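You operate a simulated robot arm through the tools that you are given. There is no shell and no other tool.

You are at the controls of a simulated robot arm. One attempt, no reset.

JOB
Fill the cylinder on head 2 until its sight glass runs clear.
Fine: feed lever open, vent open while it fills; then vent and fill lever shut, no air left in.

It is judged by the outcome, as a careful person would: the job done as asked, and still so three seconds after it is handed in. It fails if anything else is knocked over, pushed out of place, dropped, spilled or broken.

ROBOT AND FRAMES
A 6-joint arm with a two-finger parallel gripper, fixed in place. Base frame: the origin is at the foot of the arm, x ahead of it, y to its left, z up; the work surface is at about z = 0.76. Units: m, degrees, N and s.
With the tool pointing down near the work surface it reaches from about 0.26 to 0.68 m from the base axis. Its first joint turns from -66.0 to 66.0 degrees. Payload 2.9 kg.
Tool frame: the origin (TCP) lies between the finger pads and is the grasp point; the fingertips stand 0.03 m ahead of it; z points along the fingers, y is the line along which they close. The gripper opens to 0.11 m. The fingers are 0.02 m wide and 0.01 m thick; the gripper's body (0.048 by 0.112 m) begins 0.055 m behind the TCP.
Orientation is told as [roll, pitch, yaw] about the base's x, y, z axes, in that order, counted from this pose: with the fingers straight down and closing along the base's y, the tool's x points along the base's -x, its y along +y and its z along -z.

CONTROLS
- The arm moves only by the tool send_rows. Its argument "motion" is a list of rows, each an object (a shift or turn left out is 0, a gripper value left out holds the last) with "delta_rot": the turn, a rotation vector about the tool's x, y, z in units of 8 degrees (1.0 is 8 degrees), a list of three; "offset": the shift along the tool's x, y, z in units of 25 mm (1.0 is 25 mm), a list of three; "claw": the opening in per cent of the stroke, from 0 (shut) to 100 (fully open). In form: [{"delta_rot": [rx, ry, rz], "offset": [x, y, z], "claw": claw}, ...]. A call has 1 to 20 rows; each row shifts and turns the commanded pose from where the row before left it, along the tool's axes as they then stand. A call with a number of a shift or a turn outside -1 to 1 is refused whole. Each row takes 0.2 s and may step no farther than 0.05 m and 8.6 degrees from the row before; otherwise, or with a gripper value out of range, the whole call is refused. Where a pose cannot be reached the arm comes as near as it can. A force on the tool above 40 N (or 10 N above the force at the start of the call, whichever is more), or a blocked arm, ends the call early, and 0.2 s more pass. The fingers move at their own pace (about 0.108 m/s each) and stop on an object; they squeeze with about 36 N. The grip force told is the motor's: it shows also when the fingers shut on nothing. Time passes only in rows, and 0.2 s behind the last, so rows that do not move let the fingers close. The reply holds the time, the measured pose of the TCP, the force on the tool along the base axes, the opening and the grip force, in the units named above and with some noise, with the torque about the TCP (base axes, N m) and any sound that the robot's microphone picked up.
- Cameras (640 x 400 px; columns grow to the right, rows downward): "scene" is fixed at [0.0824, 0.4312, 1.4025]; the picture's right is [-0.74, -0.67, 0.00], its down [-0.27, 0.30, -0.92] and it looks along [0.61, -0.68, -0.40] (base axes); focal length 310 px, centre (320, 200). "wrist" rides on the gripper at [0.072, 0.017, -0.103] in the tool frame; the picture's right is [-0.23, 0.97, 0.00], its down [-0.76, -0.18, -0.62] and it looks along [-0.61, -0.14, 0.78] (tool axes); focal length 222 px, centre (320, 200). There is no depth. A picture from a camera that has moved, and an enlarged one, comes with that camera's place and axes in the base frame and with its lens.
- grab_frame(camera): a new picture of that camera. No time passes.
- close_up(camera, box): a new picture of the part [left, top, right, bottom] of that camera's present view, enlarged. No time passes.
- hand_in(): hands the job in; it is judged then, once.

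Places have to be worked out from the pictures, the camera data and where the tool is seen. Open the gripper and draw the arm clear of the work before you hand the job in, unless the task says otherwise.

The tools are called after "Emit:" as name(argument=value, ...) on one line, values as JSON. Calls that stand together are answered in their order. send_rows: Moves the arm, as the interface text tells. Its arguments: {"type":"object","properties":{"motion":{"type":"array","items":{"type":"object","properties":{"delta_rot":{"type":"array","items":{"type":"number"}},"offset":{"type":"array","items":{"type":"number"}},"claw":{"type":"number"}}}}},"required":["motion"]} The other tools are called the same way: grab_frame (camera) takes a picture; close_up (camera, box) takes an enlarged picture of a part of a camera's view; hand_in () hands the job in.

At the start:

```text
t: 0.0
eef_pos: [0.3909, -0.2403, 1.1316]
ee_rot: [-0.1, 0.0, 0.0]
ft_force: [0.4, -0.9, 0.2]
ft_torque: [-0.04, 0.0, 0.0]
grip_width: 0.1103
grasp_force: 0.0
```

scene: 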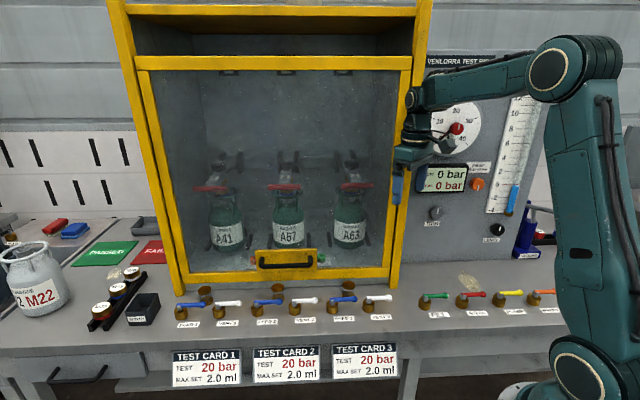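
wrist: 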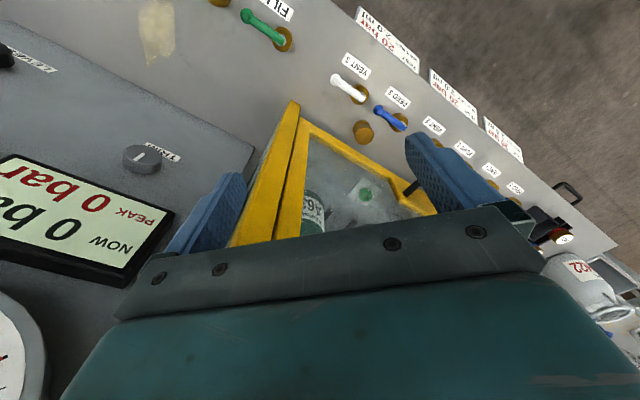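

I'll start by looking closely at the bench: the levers and their labels, the sight glasses and the panel.

Emit:
close_up(camera="scene", box=[160, 270, 400, 400])

Emit:
close_up(camera="scene", box=[400, 270, 580, 370])

Emit:
close_up(camera="scene", box=[180, 130, 400, 280])

Emit:
close_up(camera="scene", box=[390, 40, 560, 270])

Emit:
close_up(camera="wrist", box=[200, 0, 560, 250])

```text
2.67 times, centred on (280, 335) of scene
camera zoom: at [0.0824, 0.4312, 1.4025], right [-0.74, -0.67, 0.0], down [-0.27, 0.3, -0.92], along [0.61, -0.68, -0.4], focal length 827 px, centre (427, -160)
```

zoom: 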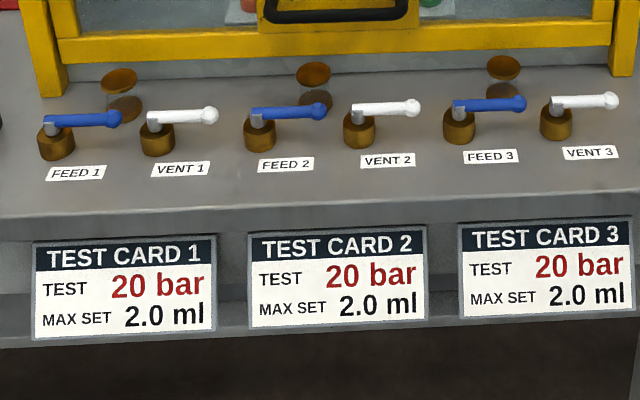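

```text
3.56 times, centred on (490, 320) of scene
camera zoom: at [0.0824, 0.4312, 1.4025], right [-0.74, -0.67, 0.0], down [-0.27, 0.3, -0.92], along [0.61, -0.68, -0.4], focal length 1102 px, centre (-284, -227)
```

zoom: 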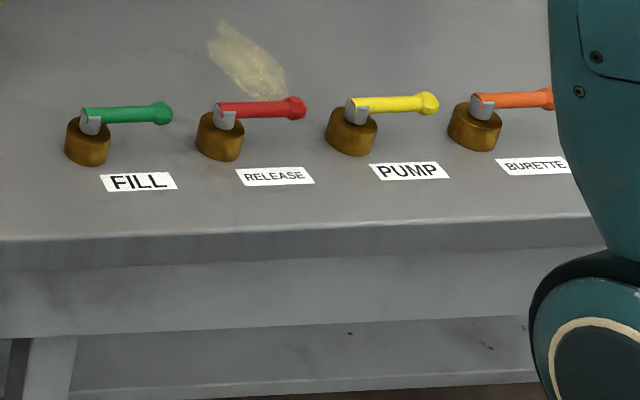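

```text
2.67 times, centred on (290, 205) of scene
camera zoom: at [0.0824, 0.4312, 1.4025], right [-0.74, -0.67, 0.0], down [-0.27, 0.3, -0.92], along [0.61, -0.68, -0.4], focal length 827 px, centre (400, 187)
```

zoom: 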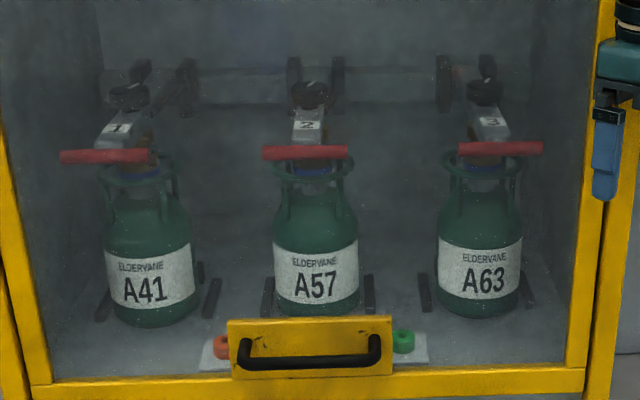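

```text
1.74 times, centred on (475, 155) of scene
camera zoom: at [0.0824, 0.4312, 1.4025], right [-0.74, -0.67, 0.0], down [-0.27, 0.3, -0.92], along [0.61, -0.68, -0.4], focal length 539 px, centre (50, 278)
```

zoom: 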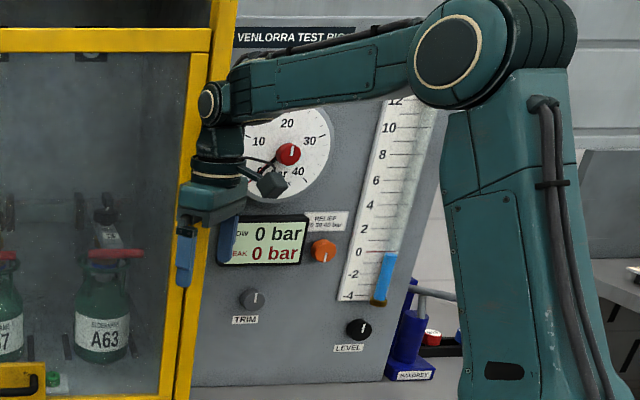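

```text
1.60 times, centred on (380, 125) of wrist
camera zoom: at [0.3187, -0.2232, 1.2342], right [0.23, 0.97, 0.0], down [0.76, -0.18, 0.62], along [0.61, -0.14, -0.78], focal length 355 px, centre (224, 320)
```

zoom: 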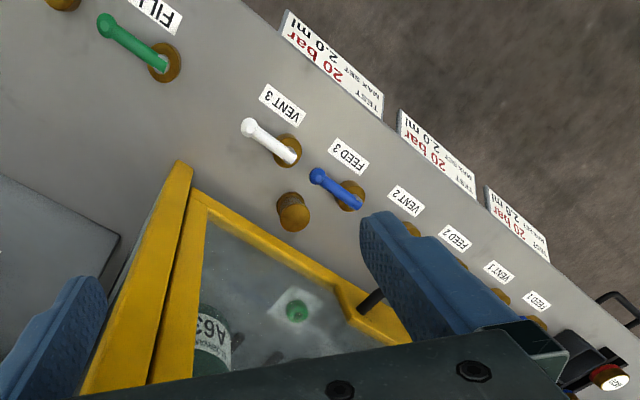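

The levers for heads 1–3 are on the bench front, with FILL farther right. I'll zoom further in on head 2's feed and vent, its sight glass and head 2 inside the cabinet to read their present states.

Emit:
close_up(camera="scene", box=[245, 275, 335, 330])

Emit:
close_up(camera="scene", box=[255, 140, 335, 270])

Emit:
close_up(camera="scene", box=[0, 200, 180, 340])

Emit:
close_up(camera="scene", box=[325, 275, 415, 330])

Emit:
close_up(camera="wrist", box=[320, 60, 440, 160])

```text
7.11 times, centred on (290, 302) of scene
camera zoom: at [0.0824, 0.4312, 1.4025], right [-0.74, -0.67, 0.0], down [-0.27, 0.3, -0.92], along [0.61, -0.68, -0.4], focal length 2205 px, centre (533, -529)
```

zoom: 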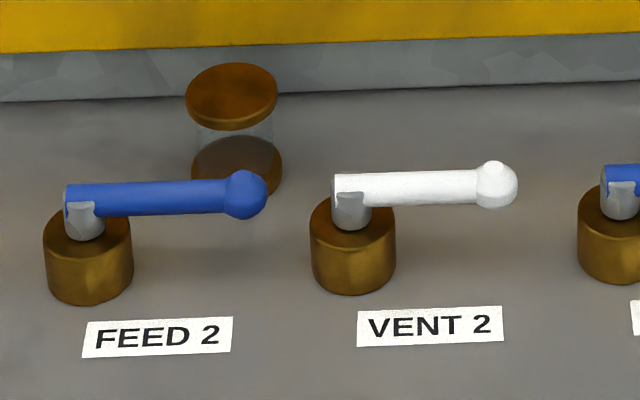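

```text
3.08 times, centred on (295, 205) of scene
camera zoom: at [0.0824, 0.4312, 1.4025], right [-0.74, -0.67, 0.0], down [-0.27, 0.3, -0.92], along [0.61, -0.68, -0.4], focal length 954 px, centre (397, 185)
```

zoom: 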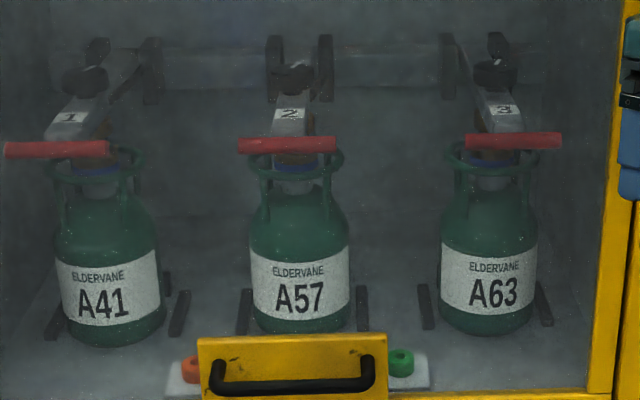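

```text
2.86 times, centred on (90, 270) of scene
camera zoom: at [0.0824, 0.4312, 1.4025], right [-0.74, -0.67, 0.0], down [-0.27, 0.3, -0.92], along [0.61, -0.68, -0.4], focal length 886 px, centre (977, 0)
```

zoom: 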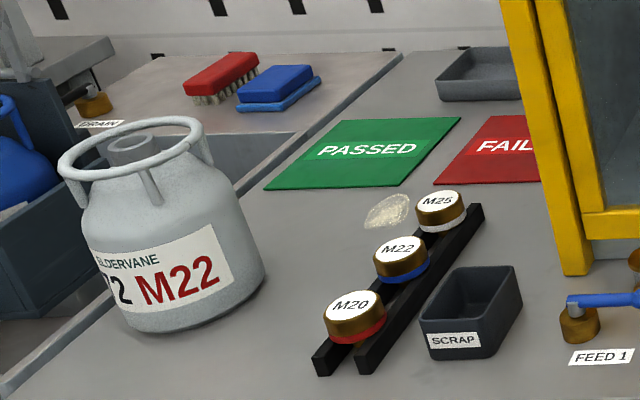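

```text
7.11 times, centred on (370, 302) of scene
camera zoom: at [0.0824, 0.4312, 1.4025], right [-0.74, -0.67, 0.0], down [-0.27, 0.3, -0.92], along [0.61, -0.68, -0.4], focal length 2205 px, centre (-36, -529)
```

zoom: 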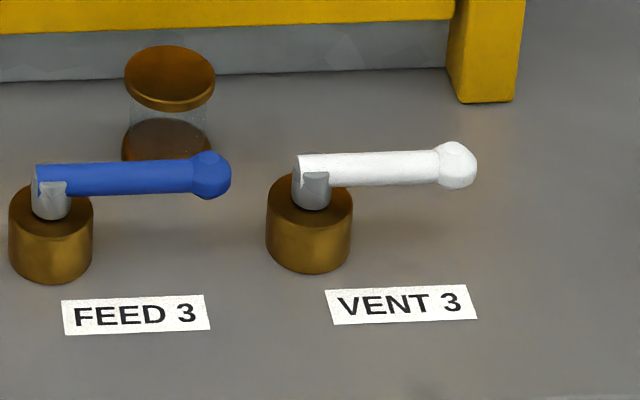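

```text
4.00 times, centred on (380, 110) of wrist
camera zoom: at [0.3187, -0.2232, 1.2342], right [0.23, 0.97, 0.0], down [0.76, -0.18, 0.62], along [0.61, -0.14, -0.78], focal length 888 px, centre (80, 560)
```

zoom: 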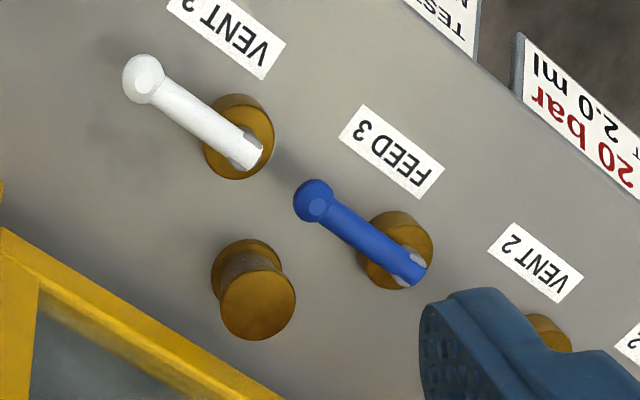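

Feed 2, its vent and the other levers all point along the bench (to the right in the scene view). I put the FEED 2 pivot at about (0.658, 0.053) and VENT 2 at (0.583, -0.021), with handles near z = 0.80. FILL is near (0.32, -0.27) and the bench runs at 45°. First I'll back away from the cabinet, turn the tool to the bench axes and shut the fingers.

Emit:
send_rows(motion=[{"offset": [0.5, 0.5, 0]}, {"offset": [0.5, 0.5, 0]}, {"offset": [0.5, 0.5, 0]}, {"delta_rot": [0, 0, 1], "claw": 0}, {"delta_rot": [0, 0, 1]}, {"delta_rot": [0, 0, 1]}, {"delta_rot": [0, 0, 1]}, {"delta_rot": [0, 0, 1]}, {"delta_rot": [0, 0, 0.625]}, {}])

```text
t: 2.2
eef_pos: [0.3533, -0.2036, 1.131]
ee_rot: [0.0, 0.0, -45.2]
ft_force: [-0.4, -0.6, 1.3]
ft_torque: [-0.03, 0.02, 0.03]
grip_width: 0.0
grasp_force: 36.0
```

Now yaw -45°, so tool +x points to the bench front, +y runs left along the bench and +z points down. I'll travel along the bench toward FEED 2 at a safe distance while descending, then look.

Emit:
send_rows(motion=[{"offset": [0, 1, 0.3]}, {"offset": [0, 1, 0.5]}, {"offset": [0, 1, 0.5]}, {"offset": [0, 1, 0.5]}, {"offset": [0, 1, 0.5]}, {"offset": [0, 1, 0.5]}, {"offset": [0, 1, 0.5]}, {"offset": [0, 1, 0.5]}, {"offset": [0, 1, 0.5]}, {"offset": [0, 1, 0.5]}, {"offset": [0, 1, 0.5]}, {"offset": [0, 1, 0.5]}, {"offset": [0, 1, 0.5]}, {"offset": [0, 1, 0.5]}, {}])

Emit:
grab_frame(camera="scene")

Emit:
grab_frame(camera="wrist")

```text
t: 5.4
eef_pos: [0.6005, 0.0455, 0.9618]
ee_rot: [0.0, 0.1, -45.0]
ft_force: [-0.4, 0.7, 0.0]
ft_torque: [-0.01, 0.03, 0.0]
grip_width: 0.0
grasp_force: 36.2
```

```text
taken
```

scene: 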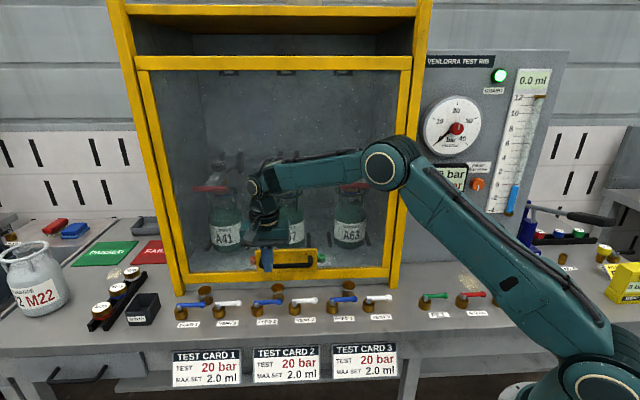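

```text
taken
camera wrist: at [0.5613, 0.1082, 1.065], right [0.85, 0.53, 0.0], down [0.41, -0.66, 0.62], along [0.33, -0.53, -0.78], focal length 222 px, centre (320, 200)
```

wrist: 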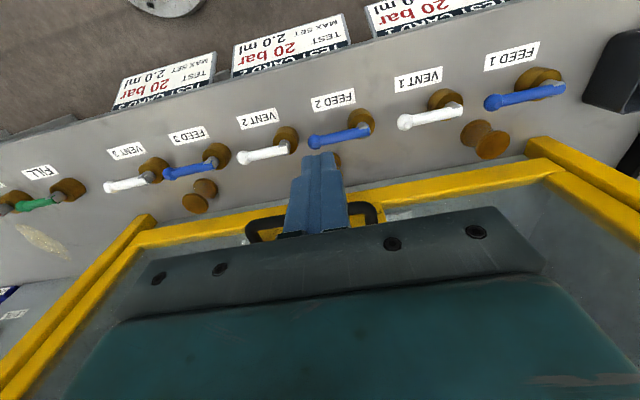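

The tool hovers in front of the cabinet above FEED 2. I'll zoom the wrist view to refine the positions of the FEED 2 and VENT 2 pivots and handles, and read the panel lamp.

Emit:
close_up(camera="wrist", box=[220, 70, 420, 195])

Emit:
close_up(camera="scene", box=[410, 40, 570, 240])

Emit:
close_up(camera="scene", box=[235, 230, 345, 330])

```text
3.20 times, centred on (320, 132) of wrist
camera zoom: at [0.5613, 0.1082, 1.065], right [0.85, 0.53, 0.0], down [0.41, -0.66, 0.62], along [0.33, -0.53, -0.78], focal length 711 px, centre (320, 416)
```

zoom: 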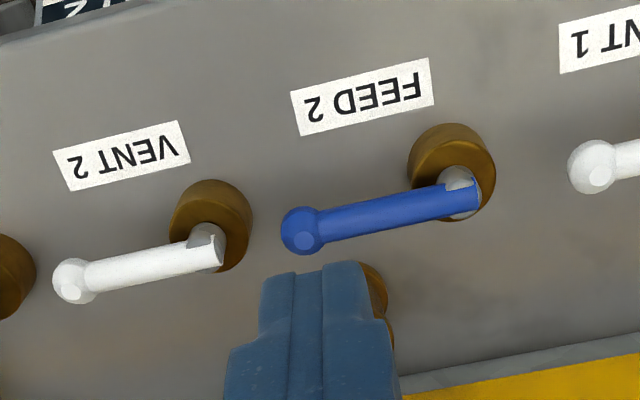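

```text
2.00 times, centred on (490, 140) of scene
camera zoom: at [0.0824, 0.4312, 1.4025], right [-0.74, -0.67, 0.0], down [-0.27, 0.3, -0.92], along [0.61, -0.68, -0.4], focal length 620 px, centre (-20, 320)
```

zoom: 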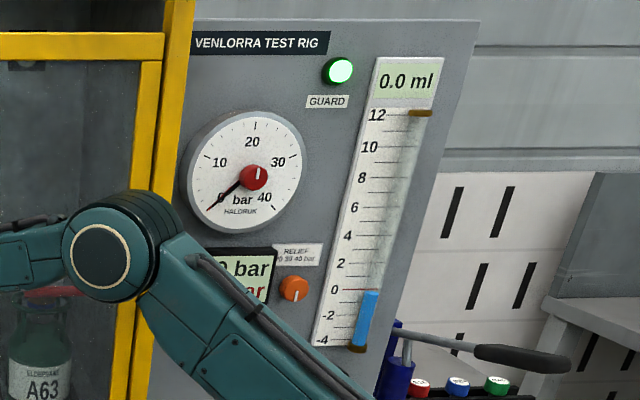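

```text
4.00 times, centred on (290, 280) of scene
camera zoom: at [0.0824, 0.4312, 1.4025], right [-0.74, -0.67, 0.0], down [-0.27, 0.3, -0.92], along [0.61, -0.68, -0.4], focal length 1240 px, centre (440, -120)
```

zoom: 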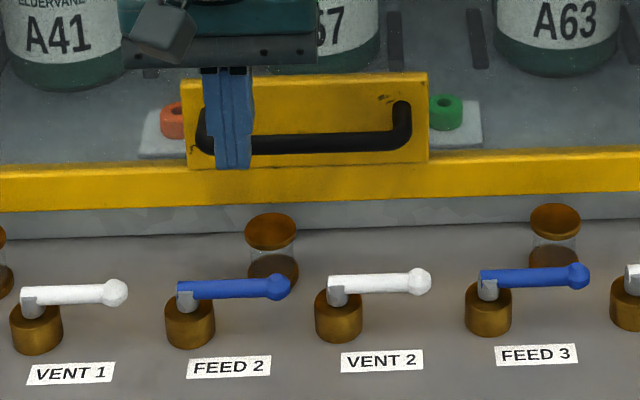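

Both views put the FEED 2 pivot near (0.659, 0.051) with its handle 6 cm long toward the lower-d side at z ≈ 0.80. The sight glass stands about 6 cm behind it, and the green GUARD lamp shows the door is shut. I'll descend to just above handle height, move in over the gap behind the handle and check before lowering.

Emit:
send_rows(motion=[{"offset": [0, 0.2, 0.8]}, {"offset": [0, 0, 1]}, {"offset": [0, 0, 1]}, {"offset": [0, 0, 1]}, {"offset": [-0.6, 0, 0.2]}, {"offset": [-0.6, 0, 0]}, {"offset": [-0.6, 0, 0]}, {"offset": [-0.6, 0, 0]}, {}])

Emit:
close_up(camera="scene", box=[235, 230, 345, 330])

Emit:
grab_frame(camera="wrist")

```text
t: 7.4
eef_pos: [0.647, 0.0061, 0.8622]
ee_rot: [0.0, 0.0, -45.0]
ft_force: [0.3, -0.3, -0.6]
ft_torque: [-0.01, -0.02, 0.0]
grip_width: 0.0
grasp_force: 36.2
```

```text
4.00 times, centred on (290, 280) of scene
camera zoom: at [0.0824, 0.4312, 1.4025], right [-0.74, -0.67, 0.0], down [-0.27, 0.3, -0.92], along [0.61, -0.68, -0.4], focal length 1240 px, centre (440, -120)
```

zoom: 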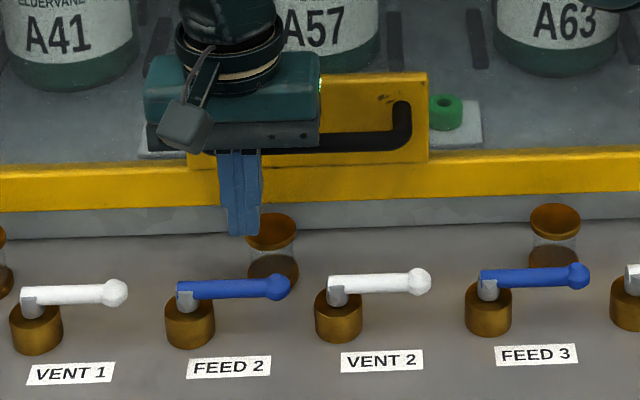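

```text
taken
camera wrist: at [0.608, 0.0689, 0.9643], right [0.85, 0.53, 0.0], down [0.41, -0.66, 0.62], along [0.33, -0.53, -0.78], focal length 222 px, centre (320, 200)
```

wrist: 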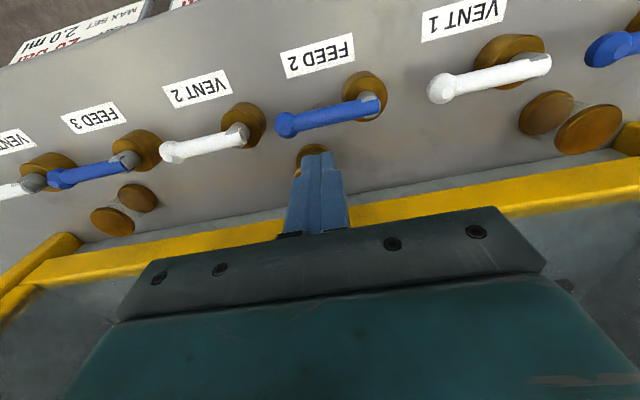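

The tip sits above the gap between handle and sight glass. I'll zoom the wrist view to check the clearance before lowering.

Emit:
close_up(camera="wrist", box=[250, 80, 410, 240])

Emit:
close_up(camera="scene", box=[260, 275, 320, 315])

```text
2.50 times, centred on (330, 160) of wrist
camera zoom: at [0.608, 0.0689, 0.9643], right [0.85, 0.53, 0.0], down [0.41, -0.66, 0.62], along [0.33, -0.53, -0.78], focal length 555 px, centre (295, 300)
```

zoom: 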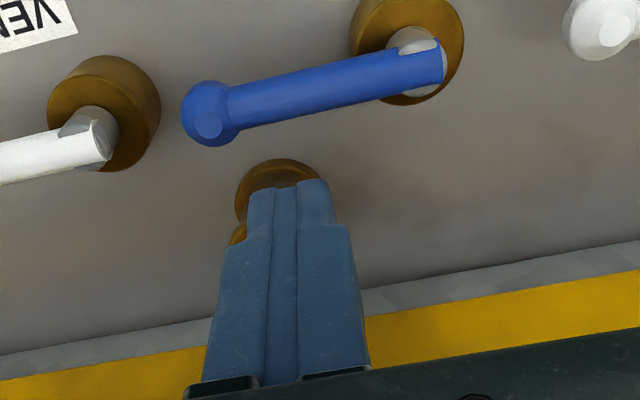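

```text
10.00 times, centred on (290, 295) of scene
camera zoom: at [0.0824, 0.4312, 1.4025], right [-0.74, -0.67, 0.0], down [-0.27, 0.3, -0.92], along [0.61, -0.68, -0.4], focal length 3100 px, centre (620, -750)
```

zoom: 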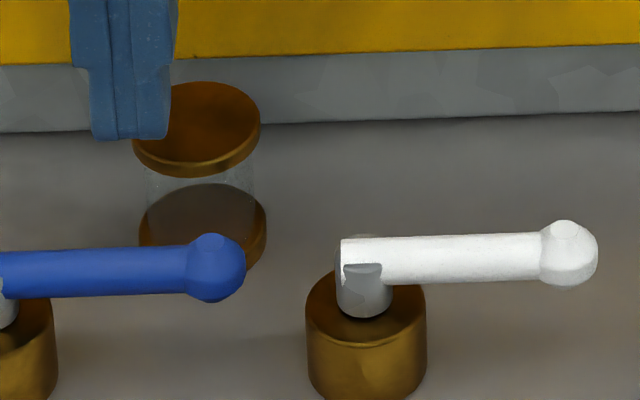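

The gap behind the handle is about 28–35 mm for a 20 mm finger pair, and is wider nearer the pivot. I'll shift slightly toward the pivot and lower the closed fingers to handle depth.

Emit:
send_rows(motion=[{"offset": [-0.09, 0.32, 0]}, {"offset": [0, 0, 0.5]}, {"offset": [0, 0, 0.5]}, {"offset": [0, 0, 0.4]}, {"offset": [0, 0, 0.37]}, {}])

Emit:
close_up(camera="wrist", box=[230, 60, 430, 220])

Emit:
close_up(camera="scene", box=[235, 250, 335, 325])

```text
t: 8.4
eef_pos: [0.6566, 0.0098, 0.8369]
ee_rot: [0.2, -0.4, -45.2]
ft_force: [-0.6, -0.4, 5.3]
ft_torque: [-0.3, 0.1, -0.02]
grip_width: 0.0
grasp_force: 36.0
stopped in row 5: the force on the tool passed its limit at 52 N (the readings are from after the stop); the commanded pose is now the measured one
```

```text
2.50 times, centred on (330, 140) of wrist
camera zoom: at [0.6166, 0.0738, 0.9394], right [0.85, 0.53, 0.01], down [0.41, -0.67, 0.63], along [0.33, -0.53, -0.78], focal length 555 px, centre (295, 350)
```

zoom: 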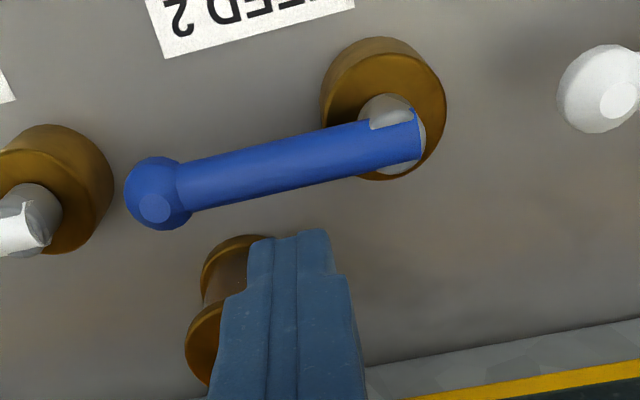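

```text
5.33 times, centred on (285, 288) of scene
camera zoom: at [0.0823, 0.4312, 1.4025], right [-0.74, -0.67, 0.0], down [-0.27, 0.3, -0.92], along [0.61, -0.68, -0.4], focal length 1654 px, centre (507, -267)
```

zoom: 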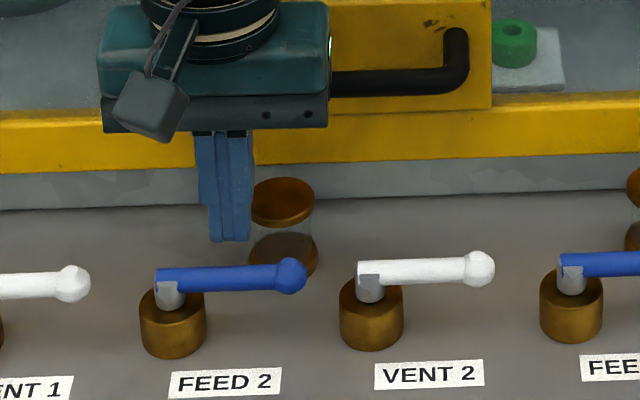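

The fingers stopped early: the torque puts the contact at the gripper body's rear corner, on the black door handle, not on the levers. I'll rise and back off, then tilt the tool about 16° so the body leans to the front, and check that the guard and door are unchanged.

Emit:
send_rows(motion=[{"offset": [0.3, 0, -0.6]}, {"offset": [0.5, 0, -1]}, {"offset": [0.5, 0, 0]}, {"delta_rot": [0, -1, 0]}, {"delta_rot": [0, -1, 0]}, {}])

Emit:
grab_frame(camera="scene")

Emit:
grab_frame(camera="wrist")

```text
t: 9.8
eef_pos: [0.6329, 0.033, 0.8767]
ee_rot: [0.4, -16.5, -45.3]
ft_force: [0.3, -1.0, 0.8]
ft_torque: [-0.01, 0.02, 0.04]
grip_width: 0.0002
grasp_force: 36.1
```

```text
taken
```

scene: 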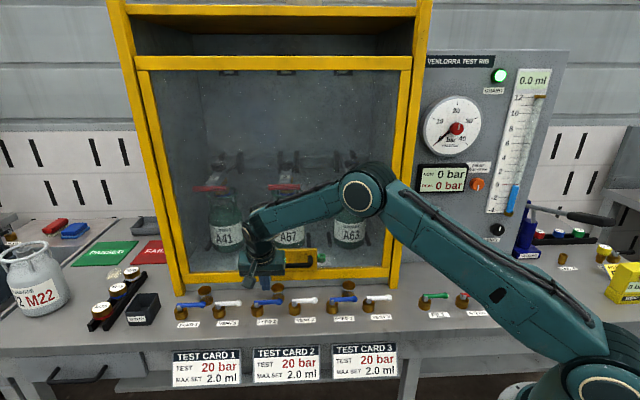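

```text
taken
camera wrist: at [0.5757, 0.115, 0.9542], right [0.84, 0.53, 0.07], down [0.26, -0.52, 0.81], along [0.47, -0.67, -0.58], focal length 222 px, centre (320, 200)
```

wrist: 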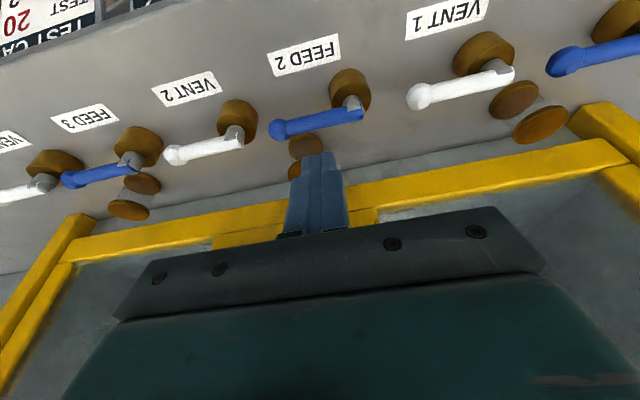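

The guard lamp is still green and nothing moved. With the 16° tilt the body now clears the door handle. I'll move over the gap and lower straight down behind the FEED 2 handle.

Emit:
send_rows(motion=[{"offset": [-0.48, 0.08, 0.138]}, {"offset": [-0.48, 0, 0.138]}, {"offset": [0.125, 0, 0.437]}, {"offset": [0.125, 0, 0.437]}, {"offset": [0.125, 0, 0.437]}, {"offset": [0.125, 0, 0.437]}, {"offset": [0.125, 0, 0.437]}, {}])

Emit:
close_up(camera="wrist", box=[230, 60, 430, 220])

Emit:
close_up(camera="scene", box=[235, 250, 335, 325])

```text
t: 11.6
eef_pos: [0.6514, 0.0168, 0.8212]
ee_rot: [0.4, -16.4, -45.4]
ft_force: [-14.0, 1.0, 14.6]
ft_torque: [-0.25, -1.31, -0.16]
grip_width: 0.0
grasp_force: 36.1
```

```text
2.50 times, centred on (330, 140) of wrist
camera zoom: at [0.5946, 0.0986, 0.8991], right [0.85, 0.53, 0.07], down [0.26, -0.52, 0.81], along [0.47, -0.67, -0.58], focal length 555 px, centre (295, 350)
```

zoom: 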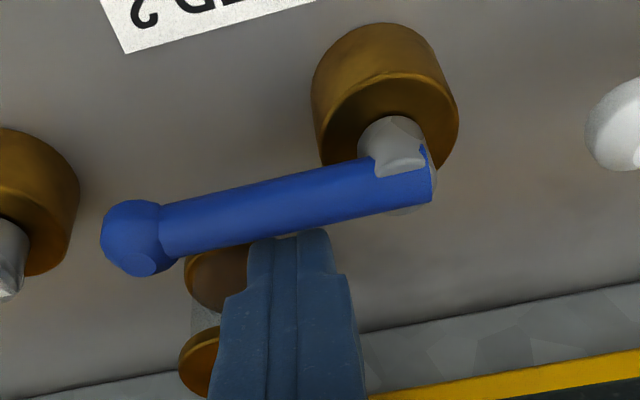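

```text
5.33 times, centred on (285, 288) of scene
camera zoom: at [0.0818, 0.4312, 1.4026], right [-0.74, -0.67, 0.0], down [-0.27, 0.3, -0.92], along [0.61, -0.68, -0.4], focal length 1654 px, centre (507, -267)
```

zoom: 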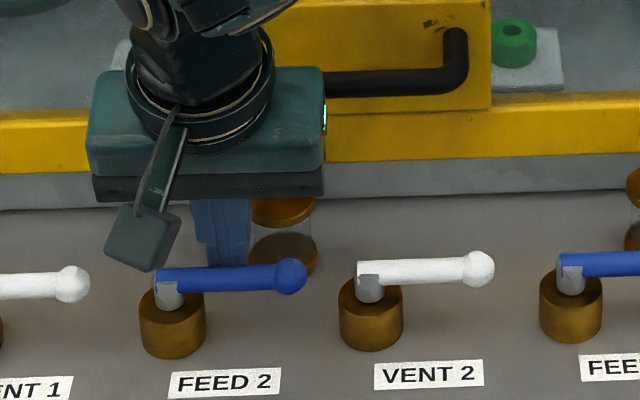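

I'm at depth, but the force reads (-14, 1, 15) N, so something is lightly pressing on the tool. I'll look closely around the fingers and body before pulling anything.

Emit:
close_up(camera="scene", box=[240, 240, 310, 310])

Emit:
grab_frame(camera="wrist")

Emit:
close_up(camera="wrist", box=[270, 120, 370, 200])

```text
5.71 times, centred on (275, 275) of scene
camera zoom: at [0.0818, 0.4312, 1.4026], right [-0.74, -0.67, 0.0], down [-0.27, 0.3, -0.92], along [0.61, -0.68, -0.4], focal length 1772 px, centre (577, -229)
```

zoom: 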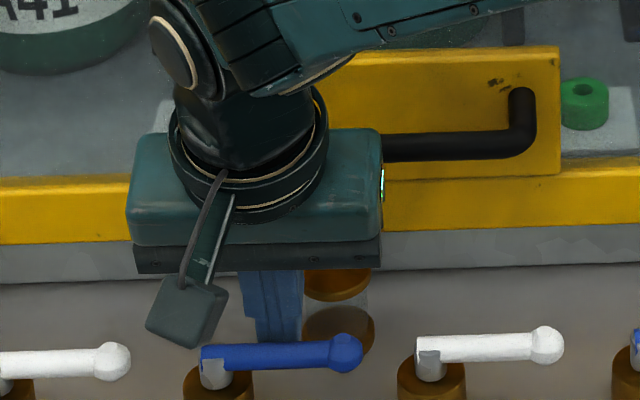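

```text
taken
camera wrist: at [0.5946, 0.0986, 0.8991], right [0.85, 0.53, 0.07], down [0.26, -0.52, 0.81], along [0.47, -0.67, -0.58], focal length 222 px, centre (320, 200)
```

wrist: 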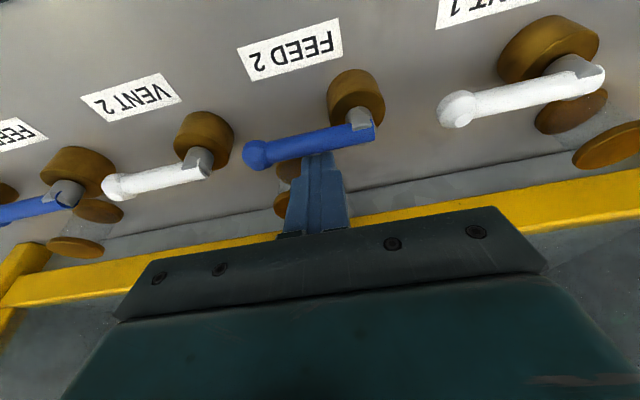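

```text
5.00 times, centred on (320, 160) of wrist
camera zoom: at [0.5946, 0.0986, 0.8991], right [0.85, 0.53, 0.07], down [0.26, -0.52, 0.81], along [0.47, -0.67, -0.58], focal length 1111 px, centre (320, 400)
```

zoom: 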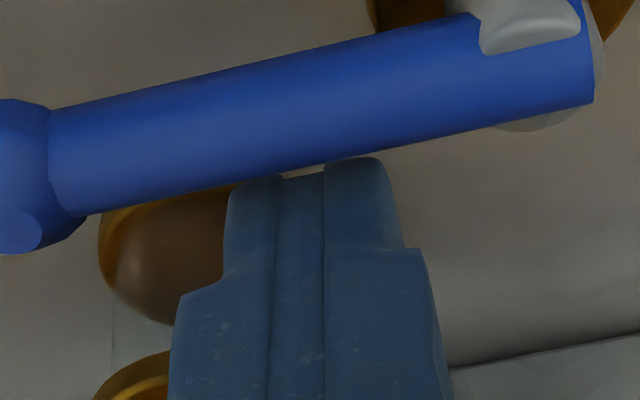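

From the pictures, nothing obvious is touching the body. I'll wait one row and re-read the force, in case it is a transient.

Emit:
send_rows(motion=[{}, {}])

```text
t: 12.2
eef_pos: [0.6516, 0.0164, 0.8204]
ee_rot: [0.5, -16.4, -45.4]
ft_force: [-14.0, 1.2, 21.2]
ft_torque: [-0.33, -1.5, -0.15]
grip_width: 0.0002
grasp_force: 35.8
```

The reading is steady, and the force and torque trace to a point near the door handle's left end, so the contact is light and behind the gripper. Pulling toward the front should relieve it and start the lever, so I'll pull 8 mm and re-read.

Emit:
send_rows(motion=[{"offset": [0.154, 0, -0.044]}, {"offset": [0.154, 0, -0.044]}, {}])

Emit:
close_up(camera="wrist", box=[230, 60, 430, 220])

```text
t: 13.0
eef_pos: [0.6461, 0.022, 0.8173]
ee_rot: [0.1, -16.2, -45.2]
ft_force: [1.3, -2.3, -1.0]
ft_torque: [-0.06, 0.01, -0.02]
grip_width: 0.0
grasp_force: 36.2
```

```text
2.50 times, centred on (330, 140) of wrist
camera zoom: at [0.5885, 0.1045, 0.8969], right [0.84, 0.53, 0.07], down [0.27, -0.52, 0.81], along [0.47, -0.67, -0.58], focal length 555 px, centre (295, 350)
```

zoom: 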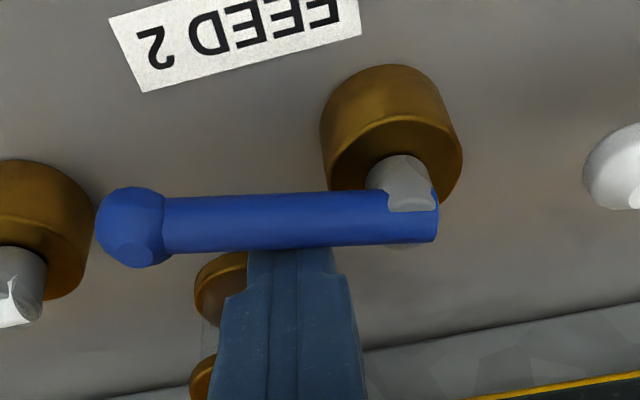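

The lever follows easily (about 3 N) and turns toward the bench front, and the earlier contact is gone. I'll continue sweeping the handle around its pivot through the quarter turn.

Emit:
send_rows(motion=[{"offset": [0.334, -0.204, -0.096]}, {"offset": [0.407, -0.064, -0.117]}, {"offset": [0.423, 0.06, -0.121]}, {"offset": [0.404, 0.192, -0.116]}, {"offset": [0.346, 0.312, -0.099]}, {"offset": [0.135, 0.268, -0.039]}, {}])

Emit:
close_up(camera="wrist", box=[230, 40, 430, 220])

Emit:
close_up(camera="scene", box=[235, 250, 335, 325])

```text
t: 14.6
eef_pos: [0.6184, 0.0691, 0.8187]
ee_rot: [0.1, -16.1, -45.4]
ft_force: [-2.6, -4.9, 0.7]
ft_torque: [-0.06, 0.04, -0.05]
grip_width: 0.0
grasp_force: 35.8
```

```text
2.22 times, centred on (330, 130) of wrist
camera zoom: at [0.561, 0.1516, 0.8969], right [0.85, 0.53, 0.07], down [0.26, -0.52, 0.81], along [0.46, -0.67, -0.58], focal length 494 px, centre (298, 356)
```

zoom: 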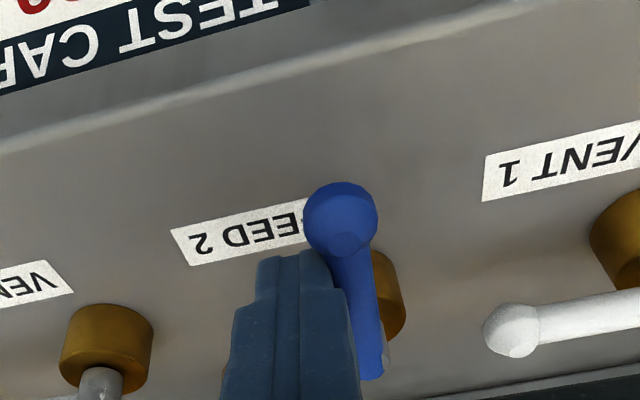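

```text
5.33 times, centred on (285, 288) of scene
camera zoom: at [0.0823, 0.4311, 1.4026], right [-0.74, -0.67, 0.0], down [-0.27, 0.3, -0.92], along [0.61, -0.68, -0.4], focal length 1654 px, centre (507, -267)
```

zoom: 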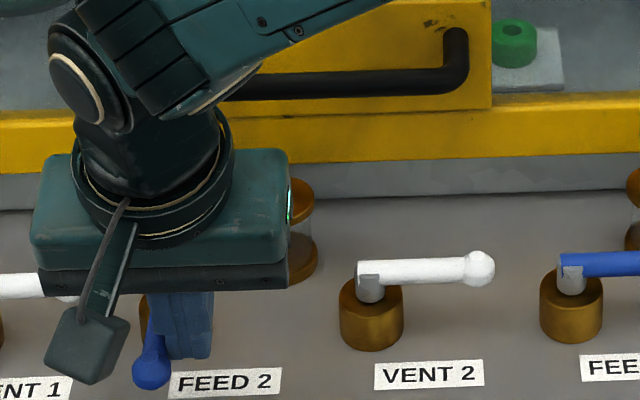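

FEED 2 now points toward the bench front at about 90°. I'll press a few more millimetres to confirm it's at its stop.

Emit:
send_rows(motion=[{"offset": [0, 0.1, 0]}, {"offset": [0, 0.1, 0]}, {}])

Emit:
close_up(camera="wrist", box=[230, 40, 430, 220])

```text
t: 15.4
eef_pos: [0.6191, 0.0706, 0.8181]
ee_rot: [-0.4, -16.1, -45.6]
ft_force: [-29.9, -21.6, 12.9]
ft_torque: [-0.41, 0.44, -0.24]
grip_width: 0.0
grasp_force: 36.1
```

```text
2.22 times, centred on (330, 130) of wrist
camera zoom: at [0.5631, 0.1531, 0.8968], right [0.85, 0.52, 0.06], down [0.27, -0.52, 0.81], along [0.45, -0.67, -0.58], focal length 494 px, centre (298, 356)
```

zoom: 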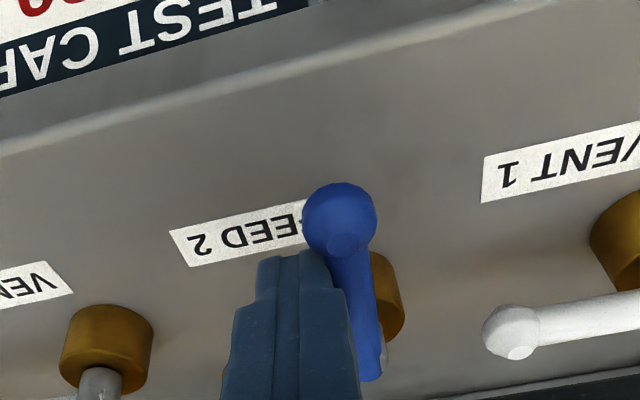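

FEED 2 is hard against its stop (36 N along the bench), so it's fully open. I'll back off, rise, travel to VENT 2 and add 8° of tilt for more door handle clearance.

Emit:
send_rows(motion=[{"offset": [0, -0.4, 0]}, {"offset": [-0.248, 0, -0.865]}, {"offset": [-0.248, 0, -0.865]}, {"offset": [0, -0.9, 0]}, {"offset": [0, -0.9, 0]}, {"offset": [0, -0.9, 0]}, {"offset": [0, -0.9, 0]}, {"offset": [0, -0.9, 0]}, {"delta_rot": [0, -1, 0]}, {}])

Emit:
grab_frame(camera="wrist")

Emit:
close_up(camera="scene", box=[235, 230, 355, 330])

```text
t: 17.6
eef_pos: [0.5348, -0.0129, 0.8633]
ee_rot: [0.3, -24.3, -45.2]
ft_force: [-0.2, 0.1, -0.5]
ft_torque: [-0.02, -0.01, 0.01]
grip_width: 0.0
grasp_force: 35.8
```

```text
taken
camera wrist: at [0.4701, 0.0762, 0.9272], right [0.84, 0.54, 0.1], down [0.18, -0.44, 0.88], along [0.52, -0.72, -0.46], focal length 222 px, centre (320, 200)
```

wrist: 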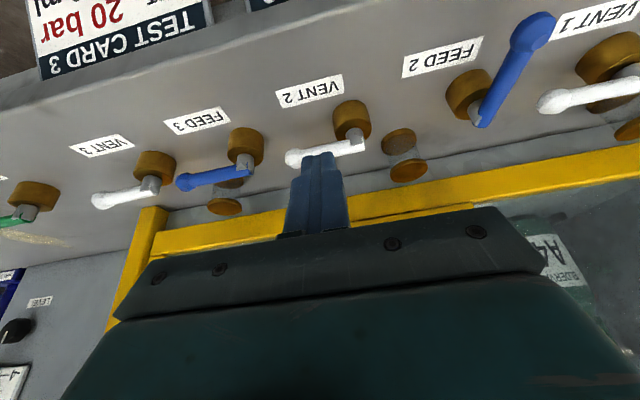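

```text
4.00 times, centred on (295, 280) of scene
camera zoom: at [0.0824, 0.4312, 1.4025], right [-0.74, -0.67, 0.0], down [-0.27, 0.3, -0.92], along [0.61, -0.68, -0.4], focal length 1240 px, centre (420, -120)
```

zoom: 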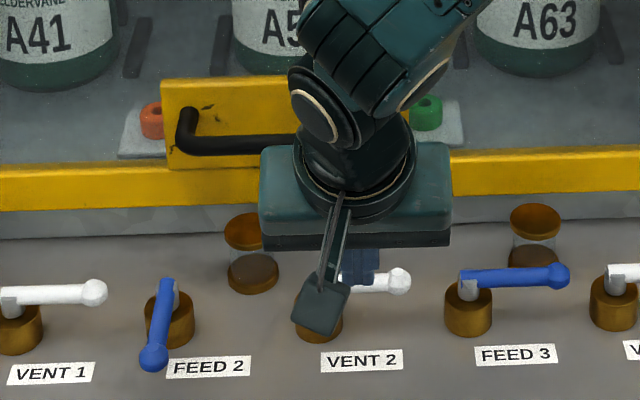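

FEED 2 stands open toward the front. The tool is just in front of VENT 2, so I'll pass over its handle and lower the fingers behind it.

Emit:
send_rows(motion=[{"offset": [-0.738, -0.16, 0.329]}, {"offset": [-0.738, 0, 0.329]}, {"offset": [-0.738, 0, 0.329]}, {"offset": [0.187, 0, 0.419]}, {"offset": [0.187, 0, 0.419]}, {"offset": [0.187, 0, 0.419]}, {"offset": [0.187, 0, 0.419]}, {}])

Emit:
close_up(camera="wrist", box=[230, 60, 430, 220])

Emit:
close_up(camera="scene", box=[235, 230, 355, 330])

```text
t: 19.4
eef_pos: [0.5745, -0.0577, 0.8177]
ee_rot: [0.2, -24.3, -45.3]
ft_force: [-0.2, -0.1, -1.1]
ft_torque: [-0.01, 0.0, 0.01]
grip_width: 0.0
grasp_force: 35.8
```

```text
2.50 times, centred on (330, 140) of wrist
camera zoom: at [0.5106, 0.0303, 0.8814], right [0.84, 0.54, 0.1], down [0.18, -0.44, 0.88], along [0.52, -0.72, -0.46], focal length 555 px, centre (295, 350)
```

zoom: 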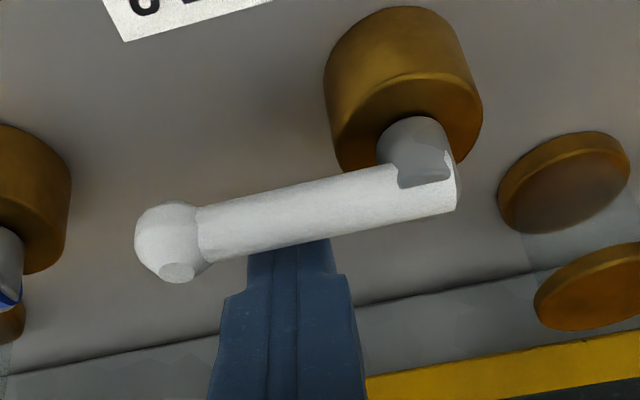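

```text
4.00 times, centred on (295, 280) of scene
camera zoom: at [0.0824, 0.4312, 1.4025], right [-0.74, -0.67, 0.0], down [-0.27, 0.3, -0.92], along [0.61, -0.68, -0.4], focal length 1240 px, centre (420, -120)
```

zoom: 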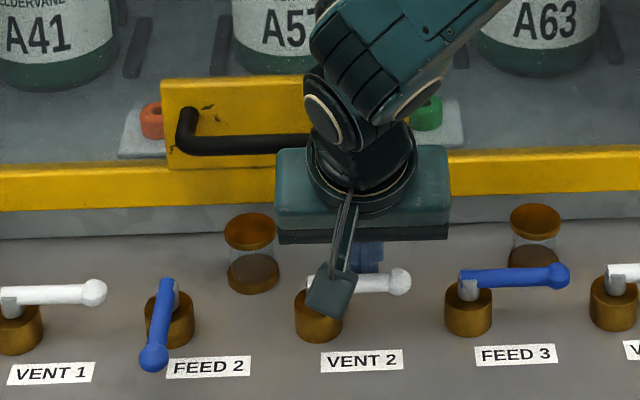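

The fingers are behind VENT 2's handle with zero contact force. I'll sweep it the same quarter turn toward the front.

Emit:
send_rows(motion=[{"offset": [0.274, 0, -0.122]}, {"offset": [0.343, -0.132, -0.153]}, {"offset": [0.38, -0.072, -0.169]}, {"offset": [0.395, 0.048, -0.176]}, {"offset": [0.406, 0.148, -0.181]}, {"offset": [0.362, 0.276, -0.161]}, {"offset": [0.216, 0.392, -0.096]}, {"offset": [0, 0.12, 0]}, {}])

Emit:
close_up(camera="wrist", box=[230, 40, 430, 220])

Emit:
close_up(camera="scene", box=[235, 230, 355, 330])

```text
t: 21.4
eef_pos: [0.541, -0.0006, 0.8167]
ee_rot: [-0.1, -24.3, -45.4]
ft_force: [-19.5, -7.3, 12.2]
ft_torque: [-0.12, 0.19, -0.09]
grip_width: 0.0001
grasp_force: 35.6
```

```text
2.22 times, centred on (330, 130) of wrist
camera zoom: at [0.4775, 0.0897, 0.8812], right [0.84, 0.54, 0.09], down [0.18, -0.44, 0.88], along [0.51, -0.72, -0.46], focal length 494 px, centre (298, 356)
```

zoom: 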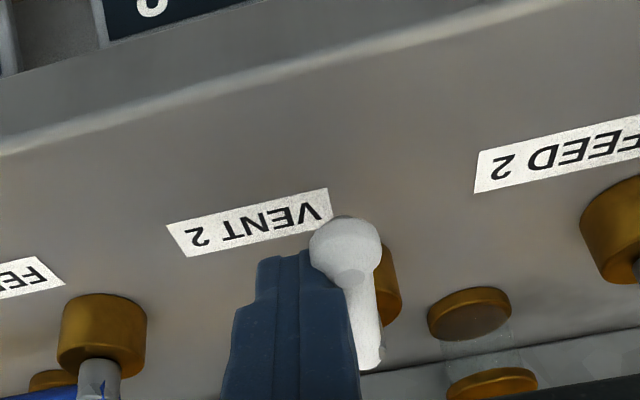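

```text
4.00 times, centred on (295, 280) of scene
camera zoom: at [0.0818, 0.431, 1.4026], right [-0.74, -0.67, 0.0], down [-0.27, 0.3, -0.92], along [0.61, -0.68, -0.4], focal length 1240 px, centre (420, -120)
```

zoom: 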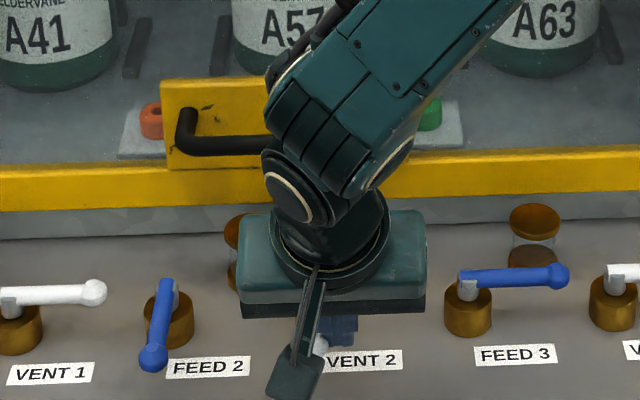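

VENT 2 is against its stop, pointing to the front (open). Now I'll back off, rise and travel along the bench to the FILL lever.

Emit:
send_rows(motion=[{"offset": [0, -0.4, 0]}, {"offset": [-0.342, 0, -0.767]}, {"offset": [-0.342, 0, -0.767]}, {"offset": [-0.342, 0, -0.767]}, {"offset": [0, -1, 0]}, {"offset": [0, -1, 0]}, {"offset": [0, -1, 0]}, {"offset": [0, -1, 0]}, {"offset": [0, -1, 0]}, {"offset": [0, -1, 0]}, {"offset": [0, -1, 0]}, {"offset": [0, -1, 0]}, {"offset": [0, -1, 0]}, {"offset": [0, -1, 0]}, {"offset": [0, -1, 0]}, {"offset": [0, -1, 0]}, {"offset": [0, -1, 0]}, {"offset": [0, -1, 0]}, {}])

Emit:
grab_frame(camera="wrist")

Emit:
grab_frame(camera="scene")

Emit:
close_up(camera="scene", box=[235, 270, 335, 330])

```text
t: 25.4
eef_pos: [0.2889, -0.2529, 0.8776]
ee_rot: [0.2, -24.3, -45.3]
ft_force: [-0.8, 0.1, -0.3]
ft_torque: [-0.01, 0.0, 0.0]
grip_width: 0.0002
grasp_force: 35.8
```

```text
taken
camera wrist: at [0.2235, -0.1629, 0.9428], right [0.84, 0.54, 0.1], down [0.18, -0.44, 0.88], along [0.52, -0.72, -0.46], focal length 222 px, centre (320, 200)
```

wrist: 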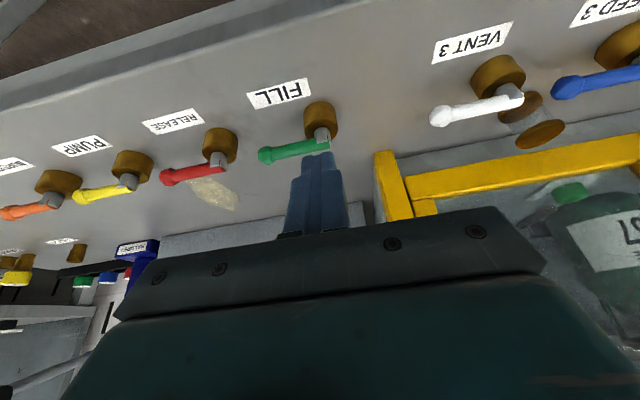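

```text
taken
```

scene: 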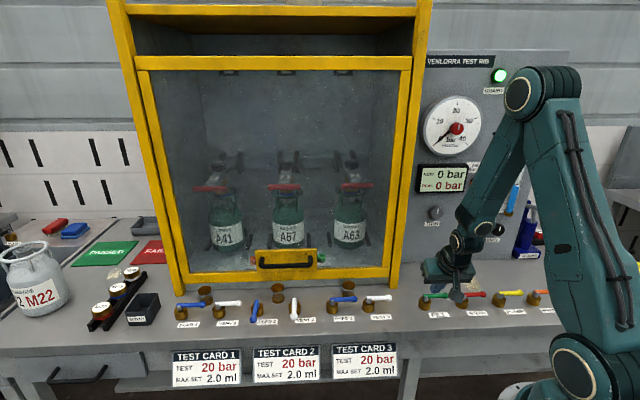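

```text
6.40 times, centred on (285, 300) of scene
camera zoom: at [0.0824, 0.4312, 1.4025], right [-0.74, -0.67, 0.0], down [-0.27, 0.3, -0.92], along [0.61, -0.68, -0.4], focal length 1984 px, centre (544, -440)
```

zoom: 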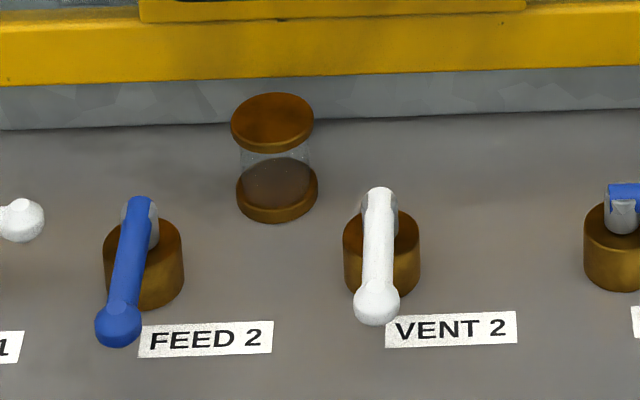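

FEED 2 and VENT 2 both read open (pointing front) and the sight glass is still empty. I'll zoom in on FILL to fix its pivot before engaging.

Emit:
close_up(camera="wrist", box=[230, 70, 430, 230])

Emit:
close_up(camera="scene", box=[400, 230, 500, 330])

```text
2.50 times, centred on (330, 150) of wrist
camera zoom: at [0.2235, -0.1629, 0.9428], right [0.84, 0.54, 0.1], down [0.18, -0.44, 0.88], along [0.52, -0.72, -0.46], focal length 555 px, centre (295, 325)
```

zoom: 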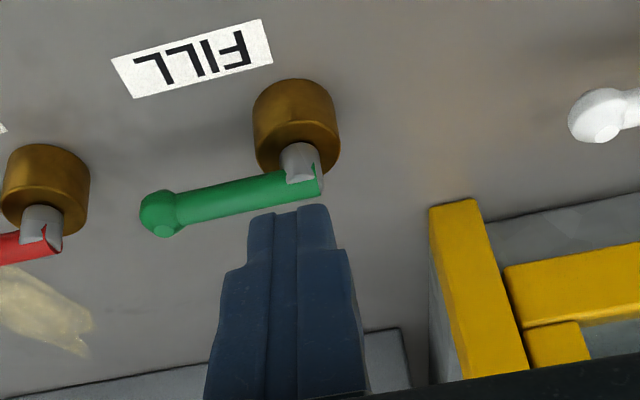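

```text
4.00 times, centred on (450, 280) of scene
camera zoom: at [0.0824, 0.4312, 1.4025], right [-0.74, -0.67, 0.0], down [-0.27, 0.3, -0.92], along [0.61, -0.68, -0.4], focal length 1240 px, centre (-200, -120)
```

zoom: 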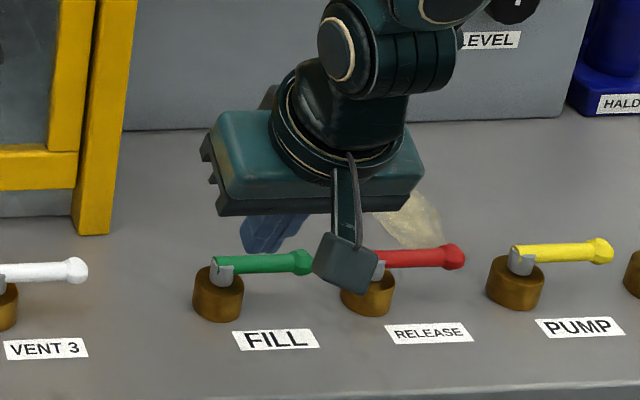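

FILL's pivot is at about d = 0.027, n = 0.431 in bench coordinates (base (0.324, -0.286)), and RELEASE is clear of the sweep. I'll pass over the FILL handle and lower the fingers behind it.

Emit:
send_rows(motion=[{"offset": [0, -0.65, 0]}, {"offset": [0, -0.65, 0]}, {"offset": [-0.78, 0, 0.347]}, {"offset": [-0.78, 0, 0.347]}, {"offset": [-0.78, 0, 0.347]}, {"offset": [0.195, 0, 0.438]}, {"offset": [0.195, 0, 0.438]}, {"offset": [0.195, 0, 0.438]}, {"offset": [0.195, 0, 0.438]}, {"offset": [0.195, 0, 0.438]}, {}])

Emit:
close_up(camera="wrist", box=[230, 60, 430, 220])

Emit:
close_up(camera="scene", box=[400, 230, 500, 330])

```text
t: 27.8
eef_pos: [0.3099, -0.3197, 0.8193]
ee_rot: [0.2, -24.3, -45.4]
ft_force: [0.2, -0.4, -0.2]
ft_torque: [0.03, -0.03, -0.02]
grip_width: 0.0
grasp_force: 36.4
```

```text
2.50 times, centred on (330, 140) of wrist
camera zoom: at [0.2453, -0.2308, 0.8834], right [0.84, 0.54, 0.1], down [0.18, -0.44, 0.88], along [0.52, -0.72, -0.46], focal length 555 px, centre (295, 350)
```

zoom: 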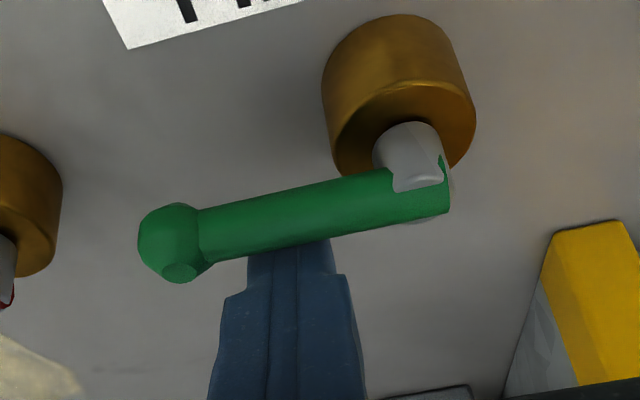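

```text
4.00 times, centred on (450, 280) of scene
camera zoom: at [0.0824, 0.4312, 1.4025], right [-0.74, -0.67, 0.0], down [-0.27, 0.3, -0.92], along [0.61, -0.68, -0.4], focal length 1240 px, centre (-200, -120)
```

zoom: 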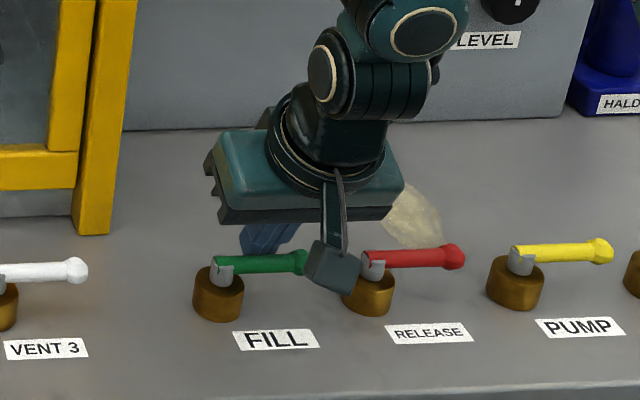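

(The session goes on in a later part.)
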